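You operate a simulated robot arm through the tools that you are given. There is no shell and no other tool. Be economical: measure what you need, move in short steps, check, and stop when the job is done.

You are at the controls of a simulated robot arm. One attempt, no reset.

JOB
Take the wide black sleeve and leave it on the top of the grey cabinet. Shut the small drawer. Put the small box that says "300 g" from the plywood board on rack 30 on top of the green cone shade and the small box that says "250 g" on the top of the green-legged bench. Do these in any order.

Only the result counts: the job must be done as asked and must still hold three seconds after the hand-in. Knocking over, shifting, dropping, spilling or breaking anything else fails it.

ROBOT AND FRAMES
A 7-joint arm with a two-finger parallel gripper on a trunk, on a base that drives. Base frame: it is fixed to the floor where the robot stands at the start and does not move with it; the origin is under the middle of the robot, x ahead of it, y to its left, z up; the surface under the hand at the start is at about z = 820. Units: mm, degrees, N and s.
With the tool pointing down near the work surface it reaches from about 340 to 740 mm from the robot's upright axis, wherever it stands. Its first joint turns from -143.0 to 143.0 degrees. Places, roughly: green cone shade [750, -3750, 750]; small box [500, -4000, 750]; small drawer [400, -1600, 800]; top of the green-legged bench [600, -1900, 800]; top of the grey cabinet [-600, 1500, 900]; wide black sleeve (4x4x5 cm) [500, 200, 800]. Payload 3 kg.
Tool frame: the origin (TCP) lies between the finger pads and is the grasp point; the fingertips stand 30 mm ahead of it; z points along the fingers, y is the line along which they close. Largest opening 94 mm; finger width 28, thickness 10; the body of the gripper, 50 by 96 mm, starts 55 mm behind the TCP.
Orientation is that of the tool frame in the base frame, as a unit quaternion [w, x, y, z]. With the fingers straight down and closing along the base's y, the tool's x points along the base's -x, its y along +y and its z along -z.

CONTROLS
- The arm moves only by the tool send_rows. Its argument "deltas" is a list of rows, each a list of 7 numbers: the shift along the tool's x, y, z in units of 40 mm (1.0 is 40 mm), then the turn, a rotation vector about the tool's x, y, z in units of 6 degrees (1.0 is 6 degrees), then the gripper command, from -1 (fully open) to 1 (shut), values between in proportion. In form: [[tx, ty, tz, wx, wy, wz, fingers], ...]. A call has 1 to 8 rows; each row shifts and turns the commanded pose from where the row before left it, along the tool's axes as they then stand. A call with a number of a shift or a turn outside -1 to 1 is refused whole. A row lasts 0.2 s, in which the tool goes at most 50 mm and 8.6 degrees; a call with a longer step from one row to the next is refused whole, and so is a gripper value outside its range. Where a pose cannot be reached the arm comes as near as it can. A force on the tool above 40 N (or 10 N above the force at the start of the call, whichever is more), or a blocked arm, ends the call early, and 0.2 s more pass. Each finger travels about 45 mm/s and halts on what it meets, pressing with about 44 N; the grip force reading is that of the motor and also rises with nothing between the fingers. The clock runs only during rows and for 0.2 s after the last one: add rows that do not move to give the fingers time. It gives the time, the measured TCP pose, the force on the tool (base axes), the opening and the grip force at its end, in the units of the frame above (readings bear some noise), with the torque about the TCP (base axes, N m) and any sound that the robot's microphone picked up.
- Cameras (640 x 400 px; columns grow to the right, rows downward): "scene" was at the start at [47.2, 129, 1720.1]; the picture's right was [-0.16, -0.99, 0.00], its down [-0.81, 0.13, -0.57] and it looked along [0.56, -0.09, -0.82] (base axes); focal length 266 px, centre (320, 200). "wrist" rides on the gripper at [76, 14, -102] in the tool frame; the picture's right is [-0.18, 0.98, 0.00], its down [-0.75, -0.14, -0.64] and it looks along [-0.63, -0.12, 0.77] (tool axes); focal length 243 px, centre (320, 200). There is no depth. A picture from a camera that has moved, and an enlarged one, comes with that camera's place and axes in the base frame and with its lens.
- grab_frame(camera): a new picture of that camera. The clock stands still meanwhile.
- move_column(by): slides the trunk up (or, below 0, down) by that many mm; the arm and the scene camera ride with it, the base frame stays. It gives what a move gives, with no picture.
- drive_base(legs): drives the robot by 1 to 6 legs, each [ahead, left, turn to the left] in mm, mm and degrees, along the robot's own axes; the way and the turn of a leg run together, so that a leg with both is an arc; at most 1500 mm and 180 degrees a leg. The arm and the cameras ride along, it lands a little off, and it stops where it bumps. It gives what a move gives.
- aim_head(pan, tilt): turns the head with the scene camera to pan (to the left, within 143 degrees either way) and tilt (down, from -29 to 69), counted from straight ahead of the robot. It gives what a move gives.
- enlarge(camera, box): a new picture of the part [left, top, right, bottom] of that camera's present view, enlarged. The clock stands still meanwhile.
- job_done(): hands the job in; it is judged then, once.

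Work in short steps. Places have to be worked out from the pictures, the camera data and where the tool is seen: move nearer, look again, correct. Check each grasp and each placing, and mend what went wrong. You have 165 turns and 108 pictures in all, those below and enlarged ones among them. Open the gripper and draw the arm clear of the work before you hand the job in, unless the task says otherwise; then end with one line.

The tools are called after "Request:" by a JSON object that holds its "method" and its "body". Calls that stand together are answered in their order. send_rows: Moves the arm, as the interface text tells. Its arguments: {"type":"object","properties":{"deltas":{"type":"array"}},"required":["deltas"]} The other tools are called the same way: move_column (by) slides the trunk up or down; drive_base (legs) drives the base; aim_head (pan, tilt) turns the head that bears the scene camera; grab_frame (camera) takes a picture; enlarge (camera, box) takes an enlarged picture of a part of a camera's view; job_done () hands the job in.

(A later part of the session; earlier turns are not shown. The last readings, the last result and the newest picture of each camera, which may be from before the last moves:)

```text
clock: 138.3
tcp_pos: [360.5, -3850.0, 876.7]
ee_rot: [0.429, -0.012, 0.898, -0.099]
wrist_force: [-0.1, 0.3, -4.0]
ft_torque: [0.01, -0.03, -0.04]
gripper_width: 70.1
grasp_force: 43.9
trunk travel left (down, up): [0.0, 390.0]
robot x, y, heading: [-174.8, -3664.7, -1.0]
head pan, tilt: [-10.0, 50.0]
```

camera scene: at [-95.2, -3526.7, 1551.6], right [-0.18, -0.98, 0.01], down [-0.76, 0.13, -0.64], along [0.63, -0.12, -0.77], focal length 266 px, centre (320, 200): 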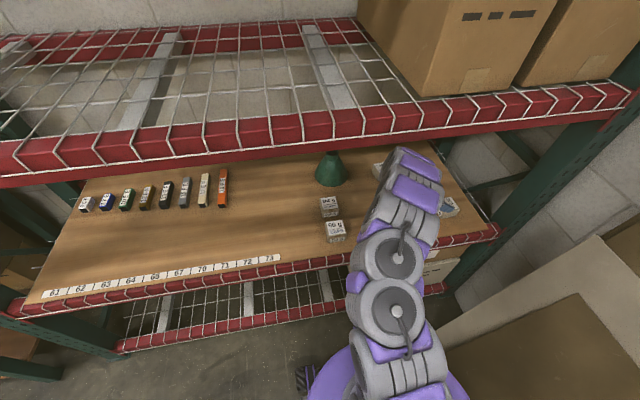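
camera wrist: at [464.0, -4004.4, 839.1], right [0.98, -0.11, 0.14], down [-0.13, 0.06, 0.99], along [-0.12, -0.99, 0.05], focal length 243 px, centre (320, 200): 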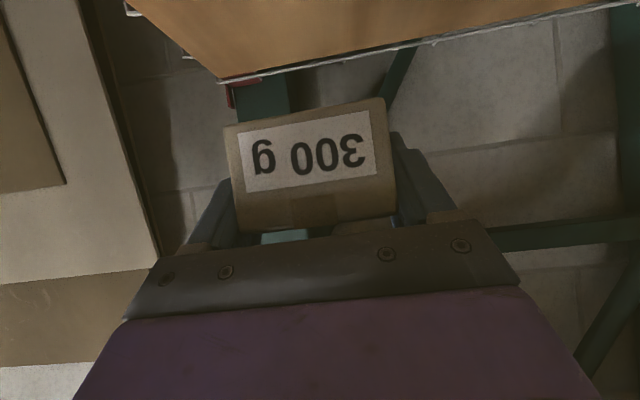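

The arm was blocked partway, probably the forearm or elbow against the beam. I'll stop and check.

Request:
{"method": "grab_frame", "body": {"camera": "scene"}}

Request:
{"method": "grab_frame", "body": {"camera": "wrist"}}

```text
42 pictures are left
camera scene: at [-121.7, -3529.5, 1551.2], right [-0.2, -0.98, 0.01], down [-0.75, 0.15, -0.64], along [0.63, -0.13, -0.77], focal length 266 px, centre (320, 200)
```

scene: 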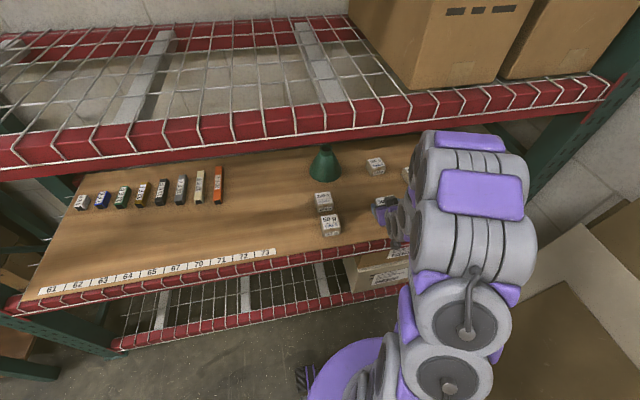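

```text
41 pictures are left
camera wrist: at [233.8, -3827.9, 877.4], right [0.18, 0.98, -0.04], down [-0.03, 0.05, 1.0], along [0.98, -0.18, 0.03], focal length 243 px, centre (320, 200)
```

wrist: 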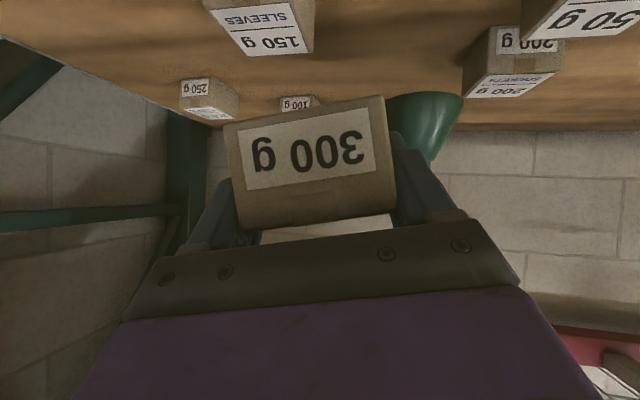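

All the boxes on the board are in place and the hand still holds the "300 g" box. I'll try backing out a short way.

Request:
{"method": "drive_base", "body": {"legs": [[-100, 0, 0]]}}

Request:
{"method": "grab_frame", "body": {"camera": "scene"}}

```text
clock: 139.5
tcp_pos: [257.0, -3867.4, 875.1]
ee_rot: [0.427, -0.008, 0.899, -0.094]
wrist_force: [-0.6, -0.8, -3.2]
ft_torque: [0.01, -0.03, 0.01]
gripper_width: 70.3
grasp_force: 43.8
trunk travel left (down, up): [0.0, 390.0]
robot x, y, heading: [-276.1, -3666.1, -1.5]
head pan, tilt: [-10.0, 50.0]
```

```text
40 pictures are left
camera scene: at [-223.3, -3551.1, 1552.9], right [-0.2, -0.98, -0.01], down [-0.75, 0.16, -0.64], along [0.63, -0.12, -0.77], focal length 266 px, centre (320, 200)
```

scene: 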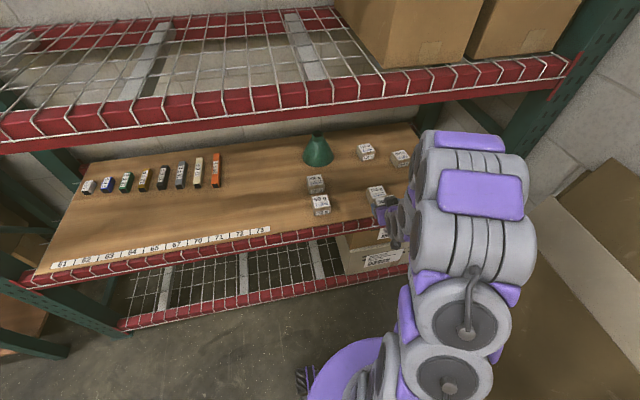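

I'm free of the beam. I'll back up further, then level the tool (it rolled about 12°) before extending.

Request:
{"method": "drive_base", "body": {"legs": [[-160, 0, 1.5]]}}

Request:
{"method": "send_rows", "body": {"deltas": [[0, 0, 0, -0.79, -0.13, 0.43, 0.6], [0, 0, 0, -0.79, -0.13, 0.43, 0.6], [0, 0, 0, 0, 0, 0, 0.6]]}}

```text
clock: 140.9
tcp_pos: [102.6, -3847.6, 876.6]
ee_rot: [0.428, -0.019, 0.899, -0.091]
wrist_force: [0.6, 0.1, -2.9]
ft_torque: [0.01, -0.01, 0.01]
gripper_width: 70.3
grasp_force: 44.0
trunk travel left (down, up): [0.0, 390.0]
robot x, y, heading: [-439.7, -3661.3, -0.2]
head pan, tilt: [-10.0, 50.0]
```

```text
clock: 141.7
tcp_pos: [102.0, -3847.3, 876.2]
ee_rot: [0.442, -0.017, 0.897, 0.005]
wrist_force: [0.0, -0.2, -2.9]
ft_torque: [-0.03, 0.02, 0.02]
gripper_width: 70.2
grasp_force: 43.6
trunk travel left (down, up): [0.0, 390.0]
robot x, y, heading: [-435.7, -3665.6, -0.2]
head pan, tilt: [-10.0, 50.0]
```

The tool is level again. I'll extend the arm forward towards the cone line at y≈-3738, with the tips just reaching the rack front.

Request:
{"method": "send_rows", "body": {"deltas": [[-0.585, 0.45, 0.78, 0, -0.15, 0, 0.6], [-0.585, 0.45, 0.78, 0, 0, 0, 0.6], [-0.585, 0.45, 0.78, 0, 0, 0, 0.6], [-0.585, 0.45, 0.78, 0, 0, 0, 0.6], [-0.585, 0.45, 0.78, 0, 0, 0, 0.6], [-0.585, 0.45, 0.78, 0, 0, 0, 0.6], [0, 0, 0, 0, 0, 0, 0.6]]}}

Request:
{"method": "grab_frame", "body": {"camera": "scene"}}

```text
clock: 143.3
tcp_pos: [332.7, -3731.4, 874.0]
ee_rot: [0.448, -0.015, 0.894, 0.003]
wrist_force: [0.7, -0.5, -2.9]
ft_torque: [0.01, 0.01, 0.02]
gripper_width: 70.1
grasp_force: 44.1
trunk travel left (down, up): [0.0, 390.0]
robot x, y, heading: [-435.3, -3664.6, -0.1]
head pan, tilt: [-10.0, 50.0]
```

```text
39 pictures are left
camera scene: at [-382.5, -3539.2, 1552.1], right [-0.18, -0.98, 0.0], down [-0.76, 0.13, -0.64], along [0.63, -0.11, -0.77], focal length 266 px, centre (320, 200)
```

scene: 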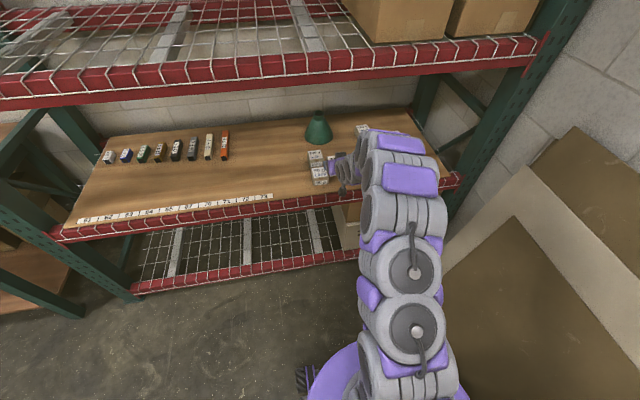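

Reach looks good. I'll extend 60 mm more and raise 30 mm so the box passes above the cone top.

Request:
{"method": "send_rows", "body": {"deltas": [[-0.75, -0.08, 0.38, 0, 0, 0, 0.6], [-0.75, -0.08, 0.38, 0, 0, 0, 0.6], [0, 0, 0, 0, 0, 0, 0.6]]}}

Request:
{"method": "drive_base", "body": {"legs": [[130, 0, 0]]}}

Request:
{"method": "grab_frame", "body": {"camera": "scene"}}

Request:
{"method": "grab_frame", "body": {"camera": "wrist"}}

```text
clock: 144.1
tcp_pos: [395.8, -3736.2, 901.1]
ee_rot: [0.45, -0.016, 0.893, 0.003]
wrist_force: [0.5, 0.4, -3.5]
ft_torque: [-0.01, 0.0, -0.02]
gripper_width: 70.0
grasp_force: 43.6
trunk travel left (down, up): [0.0, 390.0]
robot x, y, heading: [-433.0, -3667.7, -0.0]
head pan, tilt: [-10.0, 50.0]
```

```text
clock: 145.3
tcp_pos: [522.7, -3739.7, 901.2]
ee_rot: [0.449, -0.015, 0.894, 0.002]
wrist_force: [-0.1, 0.6, -3.1]
ft_torque: [0.02, 0.02, -0.01]
gripper_width: 70.1
grasp_force: 44.2
trunk travel left (down, up): [0.0, 390.0]
robot x, y, heading: [-306.3, -3661.8, -0.5]
head pan, tilt: [-10.0, 50.0]
```

```text
38 pictures are left
camera scene: at [-253.7, -3539.7, 1552.0], right [-0.18, -0.98, 0.0], down [-0.76, 0.14, -0.64], along [0.63, -0.11, -0.77], focal length 266 px, centre (320, 200)
```

scene: 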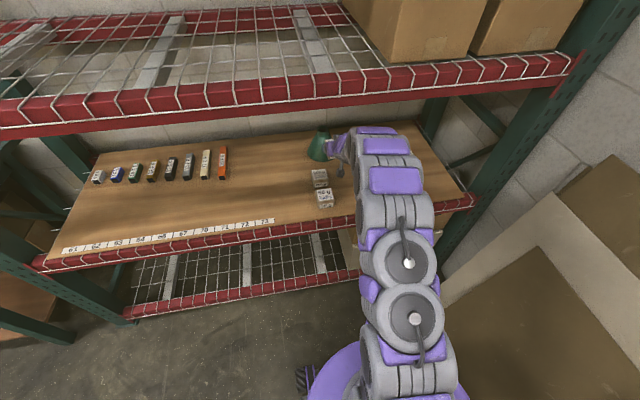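

```text
37 pictures are left
camera wrist: at [395.6, -3728.4, 900.9], right [0.08, 0.99, 0.14], down [-0.06, -0.13, 0.99], along [0.99, -0.09, 0.05], focal length 243 px, centre (320, 200)
```

wrist: 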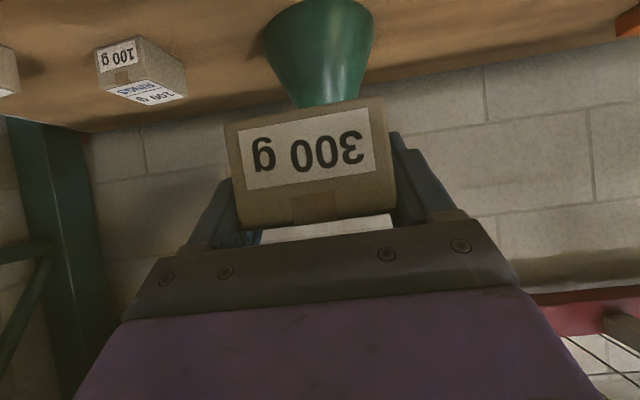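

The view is good and the cone is dead ahead. I'll zoom in to pin down its rim.

Request:
{"method": "enlarge", "body": {"camera": "scene", "box": [288, 120, 368, 170]}}

```text
8.00 times, centred on (328, 145) of scene
camera zoom: at [-253.7, -3539.7, 1552.0], right [-0.18, -0.98, 0.0], down [-0.76, 0.14, -0.64], along [0.63, -0.11, -0.77], focal length 2132 px, centre (256, 640)
```

zoom: 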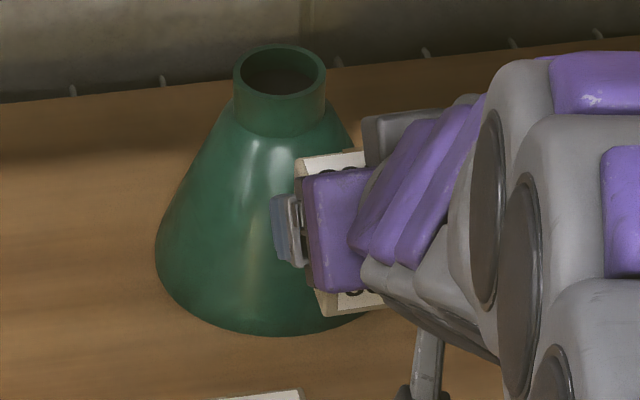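

The rim is about 52 mm across, with its axis near (740, -3729) and its top at z≈828. I'll drive another 100 mm and re-measure with the wrist camera.

Request:
{"method": "drive_base", "body": {"legs": [[90, 0, 0.4]]}}

Request:
{"method": "grab_frame", "body": {"camera": "wrist"}}

Request:
{"method": "enlarge", "body": {"camera": "scene", "box": [288, 120, 368, 170]}}

```text
clock: 146.6
tcp_pos: [606.6, -3733.0, 900.8]
ee_rot: [0.445, -0.018, 0.896, 0.004]
wrist_force: [-0.2, -0.5, -2.8]
ft_torque: [-0.01, 0.01, -0.01]
gripper_width: 70.2
grasp_force: 43.7
trunk travel left (down, up): [0.0, 390.0]
robot x, y, heading: [-219.8, -3665.7, 0.1]
head pan, tilt: [-10.0, 50.0]
stopped in leg 1: the robot was blocked; the commanded pose is now the measured one
```

```text
35 pictures are left
camera wrist: at [478.6, -3723.1, 900.9], right [0.07, 0.99, 0.14], down [-0.05, -0.14, 0.99], along [1.0, -0.08, 0.04], focal length 243 px, centre (320, 200)
```

wrist: 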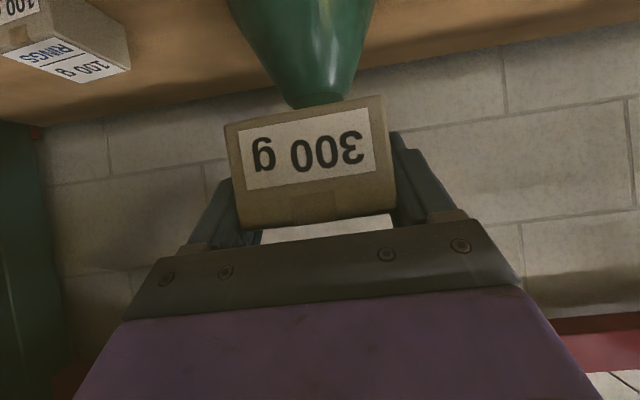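

```text
8.00 times, centred on (328, 145) of scene
camera zoom: at [-164.9, -3538.1, 1551.6], right [-0.17, -0.99, 0.0], down [-0.76, 0.13, -0.64], along [0.63, -0.11, -0.77], focal length 2132 px, centre (256, 640)
```

zoom: 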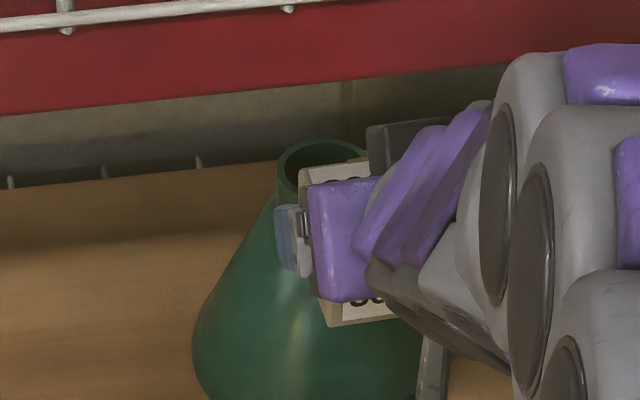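

The forearm is at the beam again, so the arm must straighten, which lowers the elbow. I'll back off 40 mm, then extend the hand 90 mm and watch how it behaves.

Request:
{"method": "drive_base", "body": {"legs": [[-40, 0, 0]]}}

Request:
{"method": "send_rows", "body": {"deltas": [[-0.45, 0, 0.6, 0, 0, 0, 0.6], [-0.45, 0, 0.6, 0, 0, 0, 0.6], [-0.45, 0, 0.6, 0, 0, 0, 0.6], [0, 0, 0, 0, 0, 0, 0.6]]}}

Request:
{"method": "grab_frame", "body": {"camera": "scene"}}

```text
clock: 147.5
tcp_pos: [566.6, -3733.4, 905.7]
ee_rot: [0.448, -0.018, 0.894, 0.004]
wrist_force: [-0.1, -0.3, -3.4]
ft_torque: [-0.02, 0.0, 0.02]
gripper_width: 70.1
grasp_force: 44.0
trunk travel left (down, up): [0.0, 390.0]
robot x, y, heading: [-264.4, -3666.6, 0.2]
head pan, tilt: [-10.0, 50.0]
```

```text
clock: 148.5
tcp_pos: [655.8, -3732.9, 906.9]
ee_rot: [0.448, -0.018, 0.894, 0.005]
wrist_force: [0.2, 0.1, -3.1]
ft_torque: [-0.01, 0.02, 0.03]
gripper_width: 70.0
grasp_force: 44.1
trunk travel left (down, up): [0.0, 390.0]
robot x, y, heading: [-256.1, -3662.8, 0.3]
head pan, tilt: [-10.0, 50.0]
```

```text
33 pictures are left
camera scene: at [-205.8, -3539.4, 1552.1], right [-0.17, -0.99, 0.0], down [-0.76, 0.13, -0.64], along [0.63, -0.11, -0.77], focal length 266 px, centre (320, 200)
```

scene: 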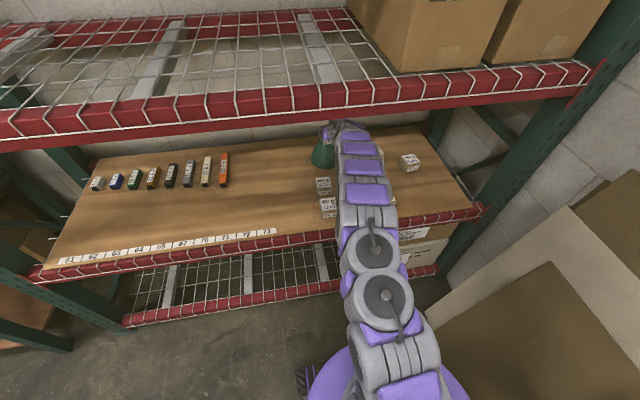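

The arm straightened and dropped well below the beam. The cone axis triangulates to about (738, -3730) with its rim at z≈830–839. I'll drive forward 72 mm to bring the box over it.

Request:
{"method": "drive_base", "body": {"legs": [[72, 0, 0]]}}

Request:
{"method": "grab_frame", "body": {"camera": "wrist"}}

Request:
{"method": "enlarge", "body": {"camera": "scene", "box": [280, 100, 408, 180]}}

```text
clock: 149.5
tcp_pos: [728.1, -3729.7, 904.7]
ee_rot: [0.448, -0.019, 0.894, 0.005]
wrist_force: [-0.6, 0.4, -2.4]
ft_torque: [0.02, -0.01, 0.02]
gripper_width: 70.0
grasp_force: 44.1
trunk travel left (down, up): [0.0, 390.0]
robot x, y, heading: [-190.0, -3666.1, 0.3]
head pan, tilt: [-10.0, 50.0]
```

```text
32 pictures are left
camera wrist: at [600.7, -3720.5, 904.0], right [0.07, 0.99, 0.14], down [-0.06, -0.14, 0.99], along [1.0, -0.08, 0.05], focal length 243 px, centre (320, 200)
```

wrist: 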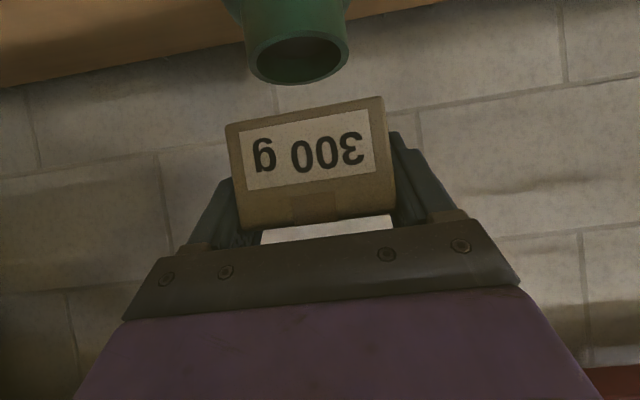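

```text
5.00 times, centred on (344, 140) of scene
camera zoom: at [-133.2, -3539.6, 1552.0], right [-0.17, -0.99, 0.0], down [-0.76, 0.13, -0.64], along [0.63, -0.11, -0.77], focal length 1332 px, centre (200, 500)
```

zoom: 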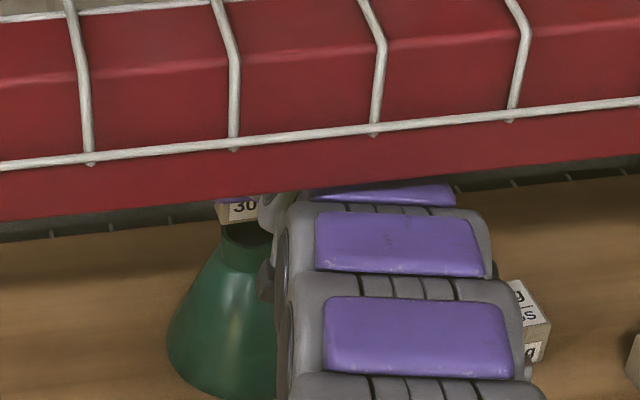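

The wrist camera sees the rim right under the box, centred at about (740, -3730). I'll lower most of the way.

Request:
{"method": "send_rows", "body": {"deltas": [[0.26, 0, 0.195, 0, 0, 0, 0.6], [0.26, 0, 0.195, 0, 0, 0, 0.6], [0, 0, 0, 0, 0, 0, 0.6]]}}

Request:
{"method": "grab_frame", "body": {"camera": "wrist"}}

```text
clock: 150.3
tcp_pos: [726.6, -3729.6, 881.0]
ee_rot: [0.449, -0.019, 0.893, 0.004]
wrist_force: [1.0, -0.5, -2.6]
ft_torque: [-0.02, 0.04, -0.04]
gripper_width: 70.4
grasp_force: 43.7
trunk travel left (down, up): [0.0, 390.0]
robot x, y, heading: [-184.4, -3663.2, 0.1]
head pan, tilt: [-10.0, 50.0]
```

```text
30 pictures are left
camera wrist: at [598.5, -3720.3, 880.6], right [0.07, 0.99, 0.14], down [-0.06, -0.14, 0.99], along [1.0, -0.08, 0.05], focal length 243 px, centre (320, 200)
```

wrist: 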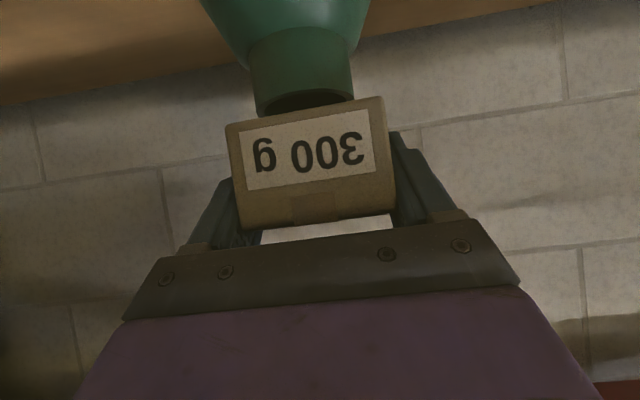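

It's well centred laterally. I'll continue down in small steps.

Request:
{"method": "send_rows", "body": {"deltas": [[0.09, 0, 0.03, 0, 0, 0, 0.6], [0.06, 0, 0.045, 0, 0, 0, 0.6], [0.06, 0, 0.045, 0, 0, 0, 0.6], [0, 0, 0, 0, 0, 0, 0.6]]}}

```text
clock: 151.3
tcp_pos: [726.1, -3730.0, 872.5]
ee_rot: [0.449, -0.018, 0.893, 0.004]
wrist_force: [0.1, -0.5, -3.6]
ft_torque: [-0.02, -0.01, 0.01]
gripper_width: 70.1
grasp_force: 44.1
trunk travel left (down, up): [0.0, 390.0]
robot x, y, heading: [-187.1, -3664.0, 0.1]
head pan, tilt: [-10.0, 50.0]
```

No contact yet, so I keep going down in small steps.

Request:
{"method": "send_rows", "body": {"deltas": [[0.05, 0, 0.037, 0, 0, 0, 0.6], [0.05, 0, 0.037, 0, 0, 0, 0.6], [0, 0, 0, 0, 0, 0, 0.6]]}}

Request:
{"method": "grab_frame", "body": {"camera": "wrist"}}

```text
clock: 152.1
tcp_pos: [725.9, -3731.3, 871.7]
ee_rot: [0.451, -0.018, 0.892, 0.004]
wrist_force: [-0.4, -0.5, 13.5]
ft_torque: [0.31, 0.18, 0.02]
gripper_width: 70.0
grasp_force: 43.7
trunk travel left (down, up): [0.0, 390.0]
robot x, y, heading: [-193.3, -3664.8, 0.2]
head pan, tilt: [-10.0, 50.0]
```

```text
29 pictures are left
camera wrist: at [597.5, -3720.7, 869.5], right [0.07, 0.99, 0.14], down [-0.07, -0.14, 0.99], along [1.0, -0.08, 0.06], focal length 243 px, centre (320, 200)
```

wrist: 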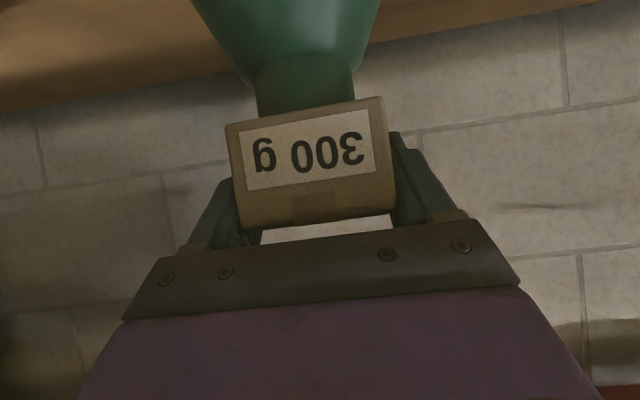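

It's in contact with 17 N on the rim. I'll ease off a millimetre, then open gently.

Request:
{"method": "send_rows", "body": {"deltas": [[-0.02, 0, -0.015, 0, 0, 0, 0.6], [0, 0, 0, 0, 0, 0, -0.35], [0, 0, 0, 0, 0, 0, -0.6], [0, 0, 0, 0, 0, 0, -0.9], [0, 0, 0, 0, 0, 0, -1], [0, 0, 0, 0, 0, 0, -1]]}}

Request:
{"method": "grab_frame", "body": {"camera": "wrist"}}

```text
clock: 153.5
tcp_pos: [725.2, -3730.1, 868.8]
ee_rot: [0.45, -0.018, 0.893, 0.004]
wrist_force: [0.1, 0.4, 0.8]
ft_torque: [0.03, 0.02, 0.0]
gripper_width: 94.1
grasp_force: 0.0
trunk travel left (down, up): [0.0, 390.0]
robot x, y, heading: [-187.1, -3663.9, 0.4]
head pan, tilt: [-10.0, 50.0]
```

```text
28 pictures are left
camera wrist: at [597.2, -3721.1, 867.5], right [0.07, 0.99, 0.14], down [-0.06, -0.14, 0.99], along [1.0, -0.08, 0.05], focal length 243 px, centre (320, 200)
```

wrist: 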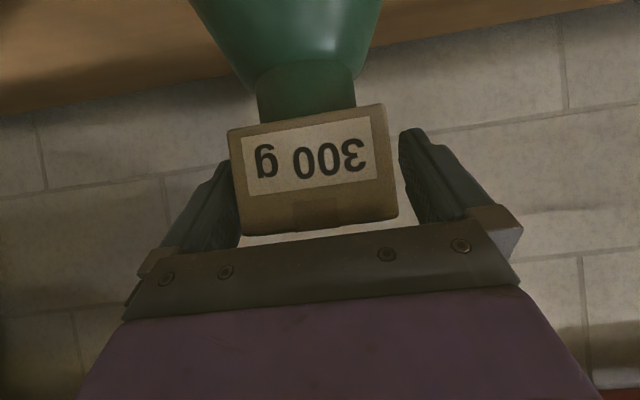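

The box rests on the cone, level. I'll withdraw straight back with the base so the arm keeps its low shape.

Request:
{"method": "drive_base", "body": {"legs": [[-100, 0, 0]]}}

Request:
{"method": "grab_frame", "body": {"camera": "wrist"}}

```text
clock: 154.7
tcp_pos: [623.0, -3731.0, 869.5]
ee_rot: [0.449, -0.019, 0.893, 0.005]
wrist_force: [0.2, 0.0, -0.2]
ft_torque: [-0.01, 0.02, -0.01]
gripper_width: 94.2
grasp_force: 0.0
trunk travel left (down, up): [0.0, 390.0]
robot x, y, heading: [-289.8, -3665.5, 0.5]
head pan, tilt: [-10.0, 50.0]
```

```text
27 pictures are left
camera wrist: at [494.7, -3721.0, 868.0], right [0.07, 0.99, 0.14], down [-0.06, -0.14, 0.99], along [1.0, -0.08, 0.05], focal length 243 px, centre (320, 200)
```

wrist: 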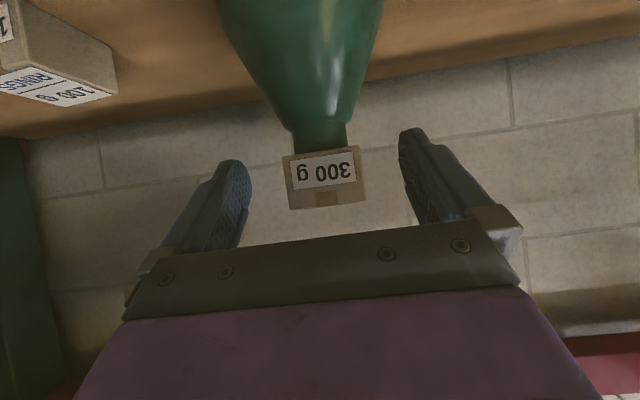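

"300 g" now sits centred on the cone. Next the "250 g" box at about (624, -4099): I'll back out, shift the base slightly right, then swing the extended arm across above box height.

Request:
{"method": "drive_base", "body": {"legs": [[-140, 0, 0], [0, -70, 0]]}}

Request:
{"method": "send_rows", "body": {"deltas": [[0.116, -0.91, -0.155, 0, 0, 0, -1], [0.116, -0.91, -0.155, 0, 0, 0, -1], [0.116, -0.91, -0.155, 0, 0, 0, -1], [0.116, -0.91, -0.155, 0, 0, 0, -1], [0.116, -0.91, -0.155, 0, 0, 0, -1], [0.116, -0.91, -0.155, 0, 0, 0, -1], [0.116, -0.91, -0.155, 0, 0, 0, -1], [0, 0, 0, 0, 0, 0, -1]]}}

Request:
{"method": "grab_frame", "body": {"camera": "wrist"}}

Request:
{"method": "grab_frame", "body": {"camera": "scene"}}

```text
clock: 156.6
tcp_pos: [485.5, -3759.8, 872.4]
ee_rot: [0.451, -0.028, 0.892, -0.006]
wrist_force: [0.6, 2.0, -0.2]
ft_torque: [-0.1, 0.07, -0.15]
gripper_width: 93.9
grasp_force: 0.1
trunk travel left (down, up): [0.0, 390.0]
robot x, y, heading: [-427.5, -3723.5, 0.6]
head pan, tilt: [-10.0, 50.0]
```

```text
clock: 158.4
tcp_pos: [440.9, -4052.6, 872.3]
ee_rot: [0.451, -0.021, 0.892, 0.009]
wrist_force: [-0.5, -0.8, -0.9]
ft_torque: [0.04, -0.06, 0.02]
gripper_width: 94.0
grasp_force: 0.0
trunk travel left (down, up): [0.0, 390.0]
robot x, y, heading: [-429.2, -3727.4, 0.5]
head pan, tilt: [-10.0, 50.0]
```

```text
26 pictures are left
camera wrist: at [312.1, -4043.1, 870.9], right [0.07, 0.99, 0.15], down [-0.06, -0.14, 0.99], along [1.0, -0.08, 0.05], focal length 243 px, centre (320, 200)
```

wrist: 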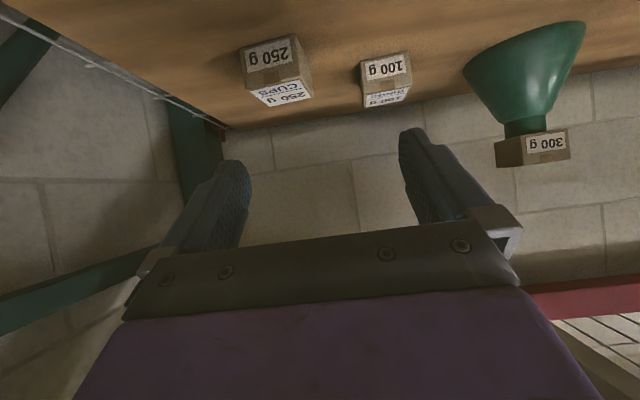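

```text
25 pictures are left
camera scene: at [-374.1, -3610.9, 1552.9], right [-0.17, -0.99, -0.01], down [-0.76, 0.13, -0.64], along [0.63, -0.1, -0.77], focal length 266 px, centre (320, 200)
```

scene: 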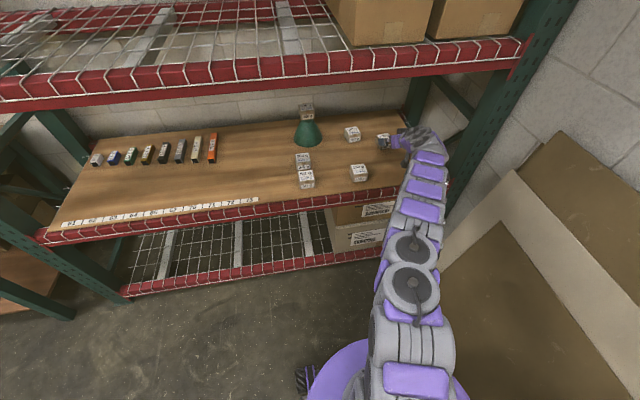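

The path is clear and "300 g" is steady on the cone. The 250 g box reads about (615, -4096). I'll yaw the tool ~8° to match it, shift across, and drive in 90 mm.

Request:
{"method": "send_rows", "body": {"deltas": [[0, -0.55, 0, -0.5, 0, -0.375, -1], [0, -0.55, 0, -0.5, 0, -0.375, -1], [0, 0, 0, 0, 0, 0, -1]]}}

Request:
{"method": "drive_base", "body": {"legs": [[90, 0, 0]]}}

Request:
{"method": "grab_frame", "body": {"camera": "wrist"}}

```text
clock: 159.2
tcp_pos: [435.6, -4067.7, 872.9]
ee_rot: [0.451, -0.051, 0.891, 0.022]
wrist_force: [0.4, 0.1, -0.1]
ft_torque: [0.0, 0.0, 0.01]
gripper_width: 93.9
grasp_force: 0.1
out of reach, approached as far as the arm can: row 1, 2
trunk travel left (down, up): [0.0, 390.0]
robot x, y, heading: [-426.7, -3726.4, 0.6]
head pan, tilt: [-10.0, 50.0]
```

```text
clock: 160.3
tcp_pos: [523.3, -4060.5, 872.6]
ee_rot: [0.45, -0.051, 0.891, 0.02]
wrist_force: [-0.1, 0.5, 0.2]
ft_torque: [-0.02, 0.05, 0.03]
gripper_width: 93.9
grasp_force: 0.0
trunk travel left (down, up): [0.0, 390.0]
robot x, y, heading: [-339.6, -3723.7, 0.4]
head pan, tilt: [-10.0, 50.0]
```

```text
24 pictures are left
camera wrist: at [396.0, -4060.1, 871.9], right [0.0, 0.99, 0.14], down [-0.05, -0.14, 0.99], along [1.0, -0.01, 0.05], focal length 243 px, centre (320, 200)
```

wrist: 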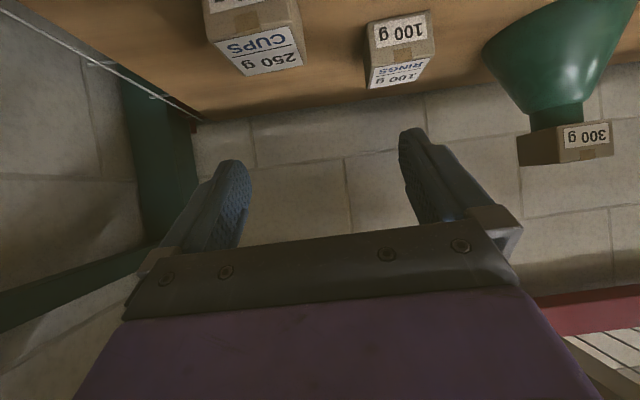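

The box is centred at (615, -4093) with a yaw of about 7°, and the tool is at 6°. The arm is near its reach limit, so I'll shift with the base: right 33 mm and forward 60 mm.

Request:
{"method": "drive_base", "body": {"legs": [[0, -33, 0], [62, 0, 0]]}}

Request:
{"method": "grab_frame", "body": {"camera": "wrist"}}

```text
clock: 161.7
tcp_pos: [592.8, -4099.8, 873.8]
ee_rot: [0.452, -0.052, 0.891, 0.022]
wrist_force: [1.1, 0.0, -0.8]
ft_torque: [0.03, 0.01, 0.06]
gripper_width: 93.9
grasp_force: 0.0
trunk travel left (down, up): [0.0, 390.0]
robot x, y, heading: [-272.3, -3757.1, 0.4]
head pan, tilt: [-10.0, 50.0]
```

```text
23 pictures are left
camera wrist: at [464.4, -4099.6, 871.7], right [0.0, 0.99, 0.14], down [-0.06, -0.14, 0.99], along [1.0, -0.01, 0.06], focal length 243 px, centre (320, 200)
```

wrist: 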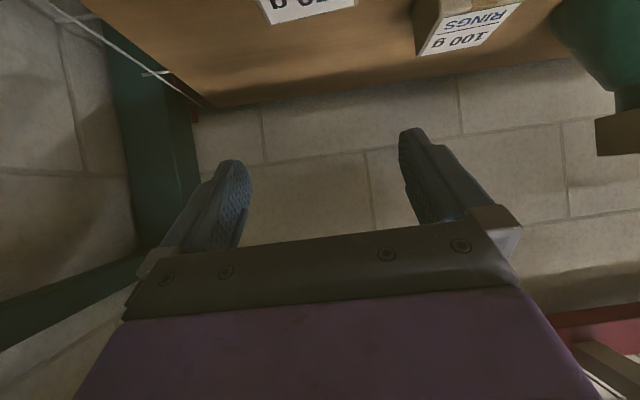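

Small correction: I need +9 mm in y and about +12 mm in x. I'll drive 30 mm in, then begin lowering with the arm and check before the fingers go below box height.

Request:
{"method": "drive_base", "body": {"legs": [[30, 0, 0]]}}

Request:
{"method": "send_rows", "body": {"deltas": [[0.6, 0.08, 0.34, 0, 0, 0, -1], [0.6, 0.08, 0.34, 0, 0, 0, -1], [0.6, 0.07, 0.34, 0, 0, 0, -1], [0, 0, 0, 0, 0, 0, -1]]}}

Request:
{"method": "grab_frame", "body": {"camera": "wrist"}}

```text
clock: 162.5
tcp_pos: [625.0, -4080.3, 881.2]
ee_rot: [0.451, -0.058, 0.891, 0.014]
wrist_force: [1.1, 0.7, -0.5]
ft_torque: [-0.04, 0.0, -0.01]
gripper_width: 94.0
grasp_force: 0.1
trunk travel left (down, up): [0.0, 390.0]
robot x, y, heading: [-241.0, -3753.9, 0.4]
head pan, tilt: [-10.0, 50.0]
```

```text
clock: 163.5
tcp_pos: [613.0, -4068.1, 807.2]
ee_rot: [0.453, -0.06, 0.89, 0.011]
wrist_force: [0.0, 0.3, 0.4]
ft_torque: [-0.03, 0.02, -0.02]
gripper_width: 94.0
grasp_force: 0.1
trunk travel left (down, up): [0.0, 390.0]
robot x, y, heading: [-242.6, -3754.4, 0.3]
head pan, tilt: [-10.0, 50.0]
```

```text
22 pictures are left
camera wrist: at [486.5, -4067.8, 803.7], right [-0.01, 0.99, 0.11], down [-0.06, -0.11, 0.99], along [1.0, 0.0, 0.06], focal length 243 px, centre (320, 200)
```

wrist: 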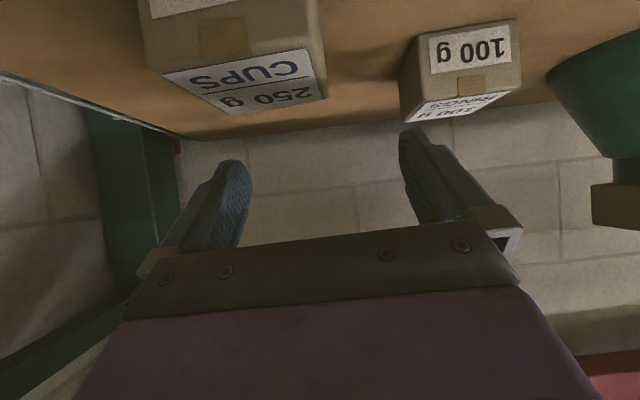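

The hand drifted +20 mm in y while driving, so I'll check the scene for contact before continuing.

Request:
{"method": "grab_frame", "body": {"camera": "scene"}}

```text
21 pictures are left
camera scene: at [-192.4, -3619.2, 1551.4], right [-0.17, -0.99, 0.01], down [-0.76, 0.12, -0.64], along [0.63, -0.11, -0.77], focal length 266 px, centre (320, 200)
```

scene: 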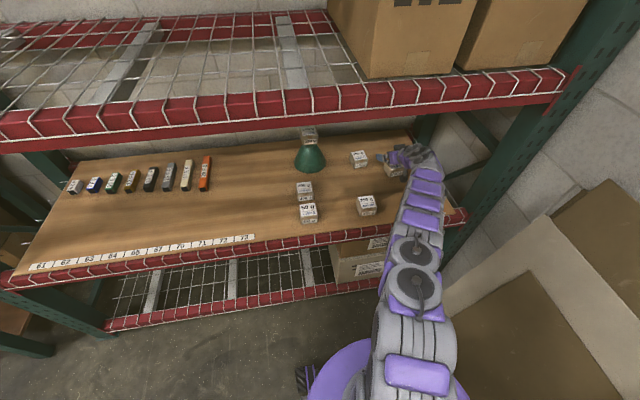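

The base is leaning slightly, probably its right edge touching the panel foot. I'll move it left and a little forward to relieve that, then reposition with the arm.

Request:
{"method": "drive_base", "body": {"legs": [[0, 22, 0], [22, 0, 0]]}}

Request:
{"method": "send_rows", "body": {"deltas": [[0, 0, 0, 0, 0, 0, -1]]}}

```text
clock: 164.7
tcp_pos: [638.1, -4038.6, 806.8]
ee_rot: [0.451, -0.061, 0.89, 0.01]
wrist_force: [0.9, 0.8, 2.2]
ft_torque: [-0.07, 0.09, -0.07]
gripper_width: 94.2
grasp_force: 0.1
trunk travel left (down, up): [0.0, 390.0]
robot x, y, heading: [-224.1, -3733.0, 0.4]
head pan, tilt: [-10.0, 50.0]
```

```text
clock: 165.1
tcp_pos: [636.7, -4050.8, 806.3]
ee_rot: [0.454, -0.058, 0.889, 0.013]
wrist_force: [-0.7, -1.9, -1.1]
ft_torque: [0.04, -0.04, 0.01]
gripper_width: 93.9
grasp_force: 0.1
trunk travel left (down, up): [0.0, 390.0]
robot x, y, heading: [-222.6, -3731.2, 0.5]
head pan, tilt: [-10.0, 50.0]
```

The lean is relieved. Moving the hand to above the box centre at z≈806.

Request:
{"method": "send_rows", "body": {"deltas": [[0.255, -0.5, -0.34, 0, 0, 0.17, -1], [0.255, -0.5, -0.34, 0, 0, 0.17, -1], [0, 0, 0, 0, 0, 0, -1]]}}

Request:
{"method": "grab_frame", "body": {"camera": "wrist"}}

```text
clock: 165.9
tcp_pos: [607.4, -4091.2, 805.5]
ee_rot: [0.452, -0.042, 0.891, 0.02]
wrist_force: [0.0, 0.1, -0.1]
ft_torque: [0.01, -0.04, 0.01]
gripper_width: 94.0
grasp_force: 0.1
trunk travel left (down, up): [0.0, 390.0]
robot x, y, heading: [-224.9, -3733.2, 0.3]
head pan, tilt: [-10.0, 50.0]
```

```text
20 pictures are left
camera wrist: at [479.8, -4088.6, 804.5], right [0.01, 0.99, 0.15], down [-0.06, -0.15, 0.99], along [1.0, -0.02, 0.06], focal length 243 px, centre (320, 200)
```

wrist: 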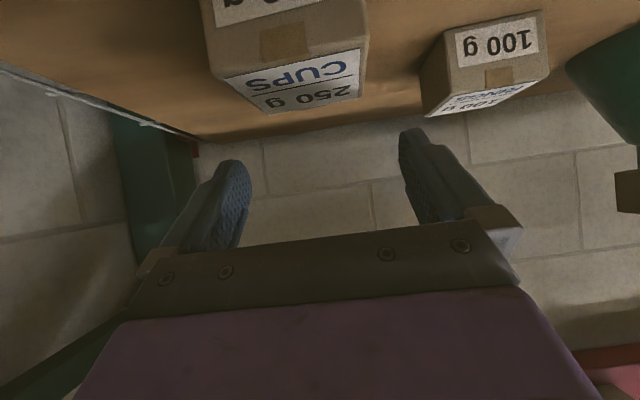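

I'm aligned to within a few mm. Lowering 67 mm around the box.

Request:
{"method": "send_rows", "body": {"deltas": [[0.45, -0.03, 0.34, 0, 0, 0, -1], [0.45, -0.03, 0.34, 0, 0, 0, -1], [0.44, 0, 0.33, 0, 0, 0, -1], [0, 0, 0, 0, 0, 0, -1]]}}

Request:
{"method": "grab_frame", "body": {"camera": "wrist"}}

```text
clock: 166.9
tcp_pos: [610.4, -4087.3, 743.3]
ee_rot: [0.454, -0.045, 0.89, 0.019]
wrist_force: [-0.6, -0.1, 0.4]
ft_torque: [-0.01, 0.0, 0.02]
gripper_width: 93.8
grasp_force: 0.2
trunk travel left (down, up): [0.0, 390.0]
robot x, y, heading: [-221.2, -3728.5, 0.3]
head pan, tilt: [-10.0, 50.0]
```

```text
19 pictures are left
camera wrist: at [482.7, -4085.4, 741.2], right [0.01, 0.99, 0.14], down [-0.06, -0.14, 0.99], along [1.0, -0.02, 0.06], focal length 243 px, centre (320, 200)
```

wrist: 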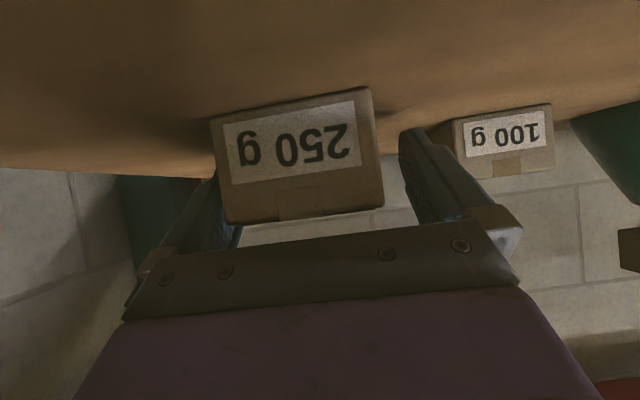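

The box sits a little to the left between the fingers. I'll shift 7 mm towards it, then close.

Request:
{"method": "send_rows", "body": {"deltas": [[0, -0.17, 0, 0, 0, 0, -1], [0, 0, 0, 0, 0, 0, -1], [0, 0, 0, 0, 0, 0, 0.0], [0, 0, 0, 0, 0, 0, 0.3], [0, 0, 0, 0, 0, 0, 0.5], [0, 0, 0, 0, 0, 0, 0.5]]}}

Request:
{"method": "send_rows", "body": {"deltas": [[-0.4, 0, -0.3, 0, 0, 0, 0.6], [-0.8, 0, -0.6, 0, 0, 0, 0.6], [-0.8, 0, -0.6, 0, 0, 0, 0.6], [-0.6, 0, -0.45, 0, 0, 0, 0.6], [0, 0, 0, 0, 0, 0, 0.6]]}}

Request:
{"method": "grab_frame", "body": {"camera": "wrist"}}

```text
clock: 168.3
tcp_pos: [609.8, -4086.5, 743.3]
ee_rot: [0.453, -0.045, 0.89, 0.019]
wrist_force: [0.1, -0.1, 0.2]
ft_torque: [0.06, -0.06, 0.01]
gripper_width: 70.0
grasp_force: 43.7
out of reach, approached as far as the arm can: row 1
trunk travel left (down, up): [0.0, 390.0]
robot x, y, heading: [-217.7, -3727.9, 0.4]
head pan, tilt: [-10.0, 50.0]
```

```text
clock: 169.5
tcp_pos: [608.9, -4086.9, 873.2]
ee_rot: [0.452, -0.045, 0.891, 0.019]
wrist_force: [-0.1, -0.5, -2.2]
ft_torque: [0.0, 0.02, 0.0]
gripper_width: 70.0
grasp_force: 43.8
trunk travel left (down, up): [0.0, 390.0]
robot x, y, heading: [-221.9, -3731.0, 0.5]
head pan, tilt: [-10.0, 50.0]
```

```text
18 pictures are left
camera wrist: at [480.5, -4084.8, 871.1], right [0.01, 0.99, 0.14], down [-0.06, -0.14, 0.99], along [1.0, -0.02, 0.06], focal length 243 px, centre (320, 200)
```

wrist: 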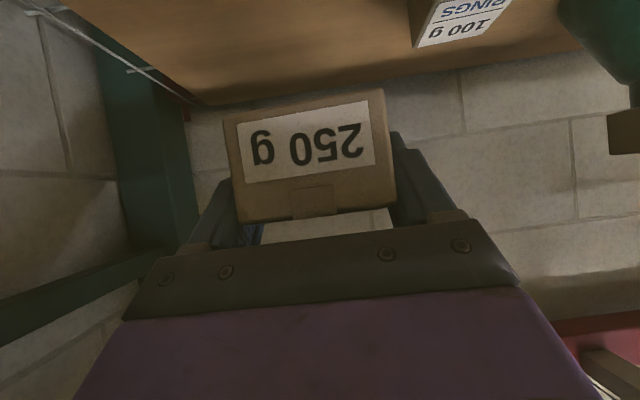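

"250 g" is held firmly. I'll back the base up, then swing the arm back to the middle above everything.

Request:
{"method": "drive_base", "body": {"legs": [[-195, 0, 0]]}}

Request:
{"method": "send_rows", "body": {"deltas": [[0, 0.91, 0, 0, 0, 0, 0.6], [0, 0.91, 0, 0, 0, 0, 0.6], [0, 0.91, 0, 0, 0, 0, 0.6], [0, 0.91, 0, 0, 0, 0, 0.6], [0, 0.91, 0, 0, 0, 0, 0.6], [0, 0.91, 0, 0, 0, 0, 0.6], [0, 0.91, 0, 0, 0, 0, 0.6], [0, 0, 0, 0, 0, 0, 0.6]]}}

Request:
{"method": "grab_frame", "body": {"camera": "scene"}}

```text
clock: 171.1
tcp_pos: [413.0, -4085.9, 872.5]
ee_rot: [0.452, -0.047, 0.89, 0.02]
wrist_force: [-0.9, -0.3, -1.9]
ft_torque: [0.0, -0.03, 0.0]
gripper_width: 70.1
grasp_force: 43.9
trunk travel left (down, up): [0.0, 390.0]
robot x, y, heading: [-421.3, -3732.5, 0.7]
head pan, tilt: [-10.0, 50.0]
```

```text
clock: 172.9
tcp_pos: [384.0, -3828.4, 874.6]
ee_rot: [0.453, -0.047, 0.89, 0.02]
wrist_force: [0.0, 0.2, -1.9]
ft_torque: [0.01, -0.04, -0.02]
gripper_width: 69.8
grasp_force: 44.0
trunk travel left (down, up): [0.0, 390.0]
robot x, y, heading: [-420.7, -3734.3, 0.9]
head pan, tilt: [-10.0, 50.0]
```

```text
17 pictures are left
camera scene: at [-368.4, -3604.9, 1552.1], right [-0.16, -0.99, 0.0], down [-0.76, 0.12, -0.64], along [0.63, -0.1, -0.77], focal length 266 px, centre (320, 200)
```

scene: 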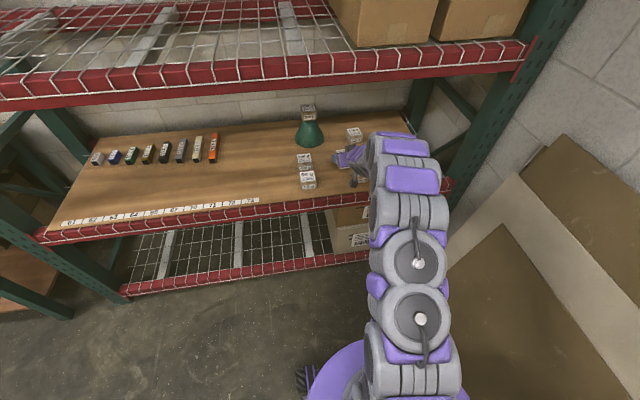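

Everything on the board is in order. I'll drive left along the rack, then back out of it and raise the trunk for travel.

Request:
{"method": "drive_base", "body": {"legs": [[0, 500, 0], [-250, 0, 0]]}}

Request:
{"method": "move_column", "body": {"by": 170}}

Request:
{"method": "aim_head", "body": {"pan": 20, "tilt": 35}}

Request:
{"method": "grab_frame", "body": {"camera": "scene"}}

```text
clock: 177.3
tcp_pos: [131.0, -3314.6, 873.9]
ee_rot: [0.454, -0.05, 0.889, 0.021]
wrist_force: [0.7, -0.6, -1.1]
ft_torque: [0.03, 0.0, 0.03]
gripper_width: 70.0
grasp_force: 44.3
trunk travel left (down, up): [0.0, 390.0]
robot x, y, heading: [-678.2, -3227.4, 1.1]
head pan, tilt: [-10.0, 50.0]
```

```text
clock: 179.2
tcp_pos: [129.8, -3315.3, 1045.2]
ee_rot: [0.453, -0.051, 0.89, 0.021]
wrist_force: [0.3, 0.0, -1.6]
ft_torque: [0.04, 0.02, -0.04]
gripper_width: 70.2
grasp_force: 44.0
trunk travel left (down, up): [-170.0, 220.0]
robot x, y, heading: [-669.7, -3225.8, 1.1]
head pan, tilt: [-10.0, 50.0]
```

```text
clock: 180.2
tcp_pos: [130.2, -3315.2, 1045.9]
ee_rot: [0.453, -0.051, 0.89, 0.022]
wrist_force: [-0.1, -0.2, -2.1]
ft_torque: [0.03, 0.03, -0.01]
gripper_width: 69.9
grasp_force: 44.0
trunk travel left (down, up): [-170.0, 220.0]
robot x, y, heading: [-675.5, -3228.2, 1.2]
head pan, tilt: [20.0, 35.0]
```

```text
16 pictures are left
camera scene: at [-616.9, -3057.0, 1743.8], right [0.36, -0.93, 0.0], down [-0.54, -0.21, -0.82], along [0.76, 0.3, -0.58], focal length 266 px, centre (320, 200)
```

scene: 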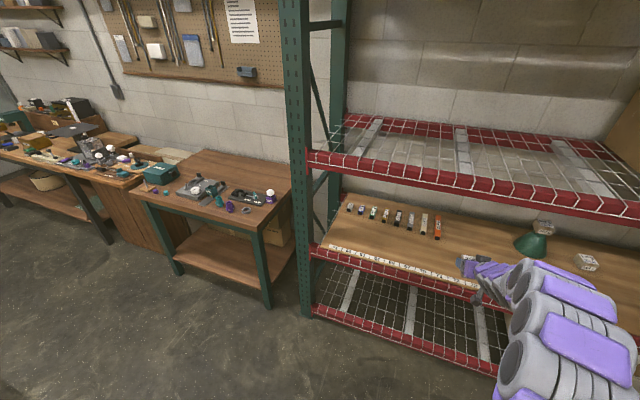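

I'll drive along the aisle to face the green-legged bench.

Request:
{"method": "drive_base", "body": {"legs": [[0, 1000, -1.2], [0, 610, 0]]}}

Request:
{"method": "aim_head", "body": {"pan": 0, "tilt": 42}}

Request:
{"method": "grab_frame", "body": {"camera": "scene"}}

```text
clock: 188.4
tcp_pos: [126.7, -1733.9, 1045.8]
ee_rot: [0.455, -0.034, 0.89, 0.015]
wrist_force: [-0.1, -0.3, -2.7]
ft_torque: [0.01, -0.02, 0.04]
gripper_width: 70.0
grasp_force: 43.6
trunk travel left (down, up): [-170.0, 220.0]
robot x, y, heading: [-672.6, -1614.2, -1.1]
head pan, tilt: [20.0, 35.0]
```

```text
clock: 189.3
tcp_pos: [125.1, -1733.2, 1046.5]
ee_rot: [0.456, -0.034, 0.889, 0.015]
wrist_force: [0.4, 0.5, -2.3]
ft_torque: [0.01, -0.02, 0.02]
gripper_width: 69.9
grasp_force: 43.7
trunk travel left (down, up): [-170.0, 220.0]
robot x, y, heading: [-670.3, -1612.3, -0.9]
head pan, tilt: [0.0, 42.0]
```

```text
15 pictures are left
camera scene: at [-609.2, -1475.9, 1733.4], right [-0.01, -1.0, 0.0], down [-0.67, 0.01, -0.74], along [0.74, -0.01, -0.67], focal length 266 px, centre (320, 200)
```

scene: 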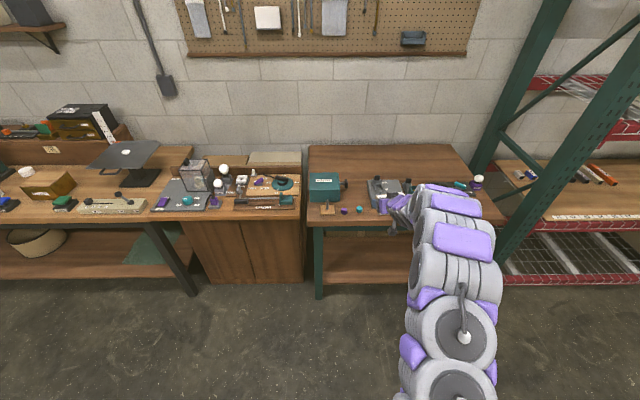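

The back half of the bench is bare around (665, -1730). I'll drive forward at height so the box arrives over it.

Request:
{"method": "drive_base", "body": {"legs": [[530, 8, 1]]}}

Request:
{"method": "grab_frame", "body": {"camera": "wrist"}}

Request:
{"method": "grab_frame", "body": {"camera": "scene"}}

```text
clock: 192.4
tcp_pos: [668.6, -1720.8, 1047.5]
ee_rot: [0.454, -0.038, 0.89, 0.015]
wrist_force: [0.1, -0.7, -2.4]
ft_torque: [0.05, 0.02, 0.0]
gripper_width: 69.9
grasp_force: 43.7
trunk travel left (down, up): [-170.0, 220.0]
robot x, y, heading: [-132.3, -1612.5, -0.2]
head pan, tilt: [0.0, 42.0]
```

```text
14 pictures are left
camera wrist: at [540.2, -1717.0, 1044.5], right [0.03, 0.99, 0.14], down [-0.07, -0.14, 0.99], along [1.0, -0.03, 0.06], focal length 243 px, centre (320, 200)
```

wrist: 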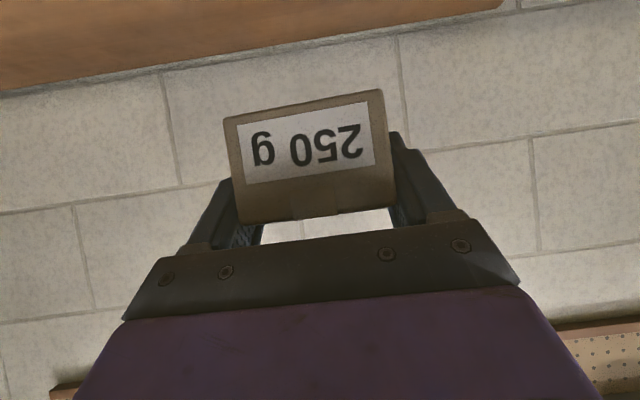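

```text
13 pictures are left
camera scene: at [-68.0, -1469.6, 1733.2], right [0.0, -1.0, 0.0], down [-0.67, 0.0, -0.74], along [0.74, 0.0, -0.67], focal length 266 px, centre (320, 200)
```

scene: 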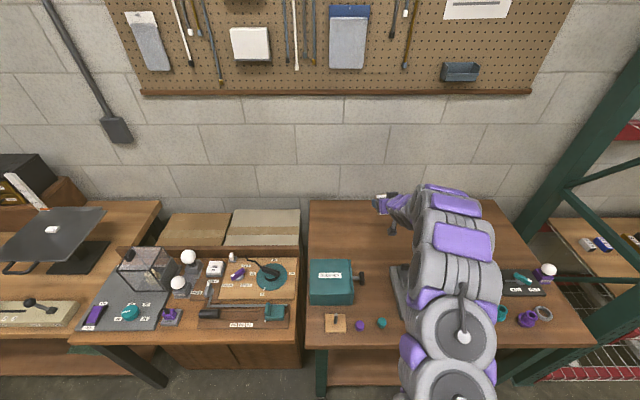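

The spot beneath is bare wood. I'll lower with the trunk by 135 mm, vertically and leaving about 20 mm in hand.

Request:
{"method": "move_column", "body": {"by": -130}}

Request:
{"method": "grab_frame", "body": {"camera": "wrist"}}

```text
clock: 194.0
tcp_pos: [665.1, -1721.6, 920.1]
ee_rot: [0.456, -0.039, 0.889, 0.017]
wrist_force: [-0.2, -0.8, -2.5]
ft_torque: [-0.02, 0.0, 0.05]
gripper_width: 70.0
grasp_force: 43.8
trunk travel left (down, up): [-40.0, 350.0]
robot x, y, heading: [-130.9, -1609.3, -0.5]
head pan, tilt: [0.0, 42.0]
```

```text
12 pictures are left
camera wrist: at [537.6, -1717.8, 916.8], right [0.03, 0.99, 0.14], down [-0.07, -0.14, 0.99], along [1.0, -0.03, 0.07], focal length 243 px, centre (320, 200)
```

wrist: 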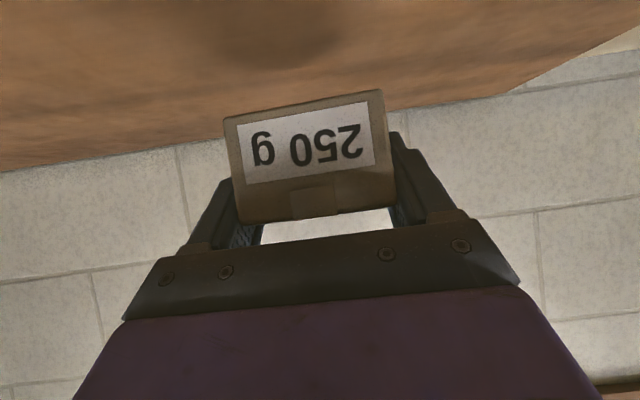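

It is still above the surface. I'll continue with the arm in small steps.

Request:
{"method": "send_rows", "body": {"deltas": [[0.12, 0, 0.09, 0, 0, 0, 0.6], [0.12, 0, 0.09, 0, 0, 0, 0.6], [0.12, 0, 0.09, 0, 0, 0, 0.6], [0.12, 0, 0.09, 0, 0, 0, 0.6], [0, 0, 0, 0, 0, 0, 0.6]]}}

Request:
{"method": "send_rows", "body": {"deltas": [[0.08, 0, 0.06, 0, 0, 0, 0.6], [0.08, 0, 0.06, 0, 0, 0, 0.6], [0, 0, 0, 0, 0, 0, 0.6]]}}

```text
clock: 195.2
tcp_pos: [666.1, -1722.7, 896.6]
ee_rot: [0.456, -0.038, 0.889, 0.016]
wrist_force: [-0.2, -0.6, -2.4]
ft_torque: [-0.03, -0.01, 0.02]
gripper_width: 70.3
grasp_force: 44.8
trunk travel left (down, up): [-40.0, 350.0]
robot x, y, heading: [-131.4, -1609.5, -0.1]
head pan, tilt: [0.0, 42.0]
```

```text
clock: 196.0
tcp_pos: [666.8, -1721.1, 888.2]
ee_rot: [0.456, -0.038, 0.889, 0.015]
wrist_force: [0.2, 1.0, -1.9]
ft_torque: [0.04, 0.0, 0.0]
gripper_width: 69.9
grasp_force: 44.0
trunk travel left (down, up): [-40.0, 350.0]
robot x, y, heading: [-129.7, -1612.4, -0.4]
head pan, tilt: [0.0, 42.0]
```

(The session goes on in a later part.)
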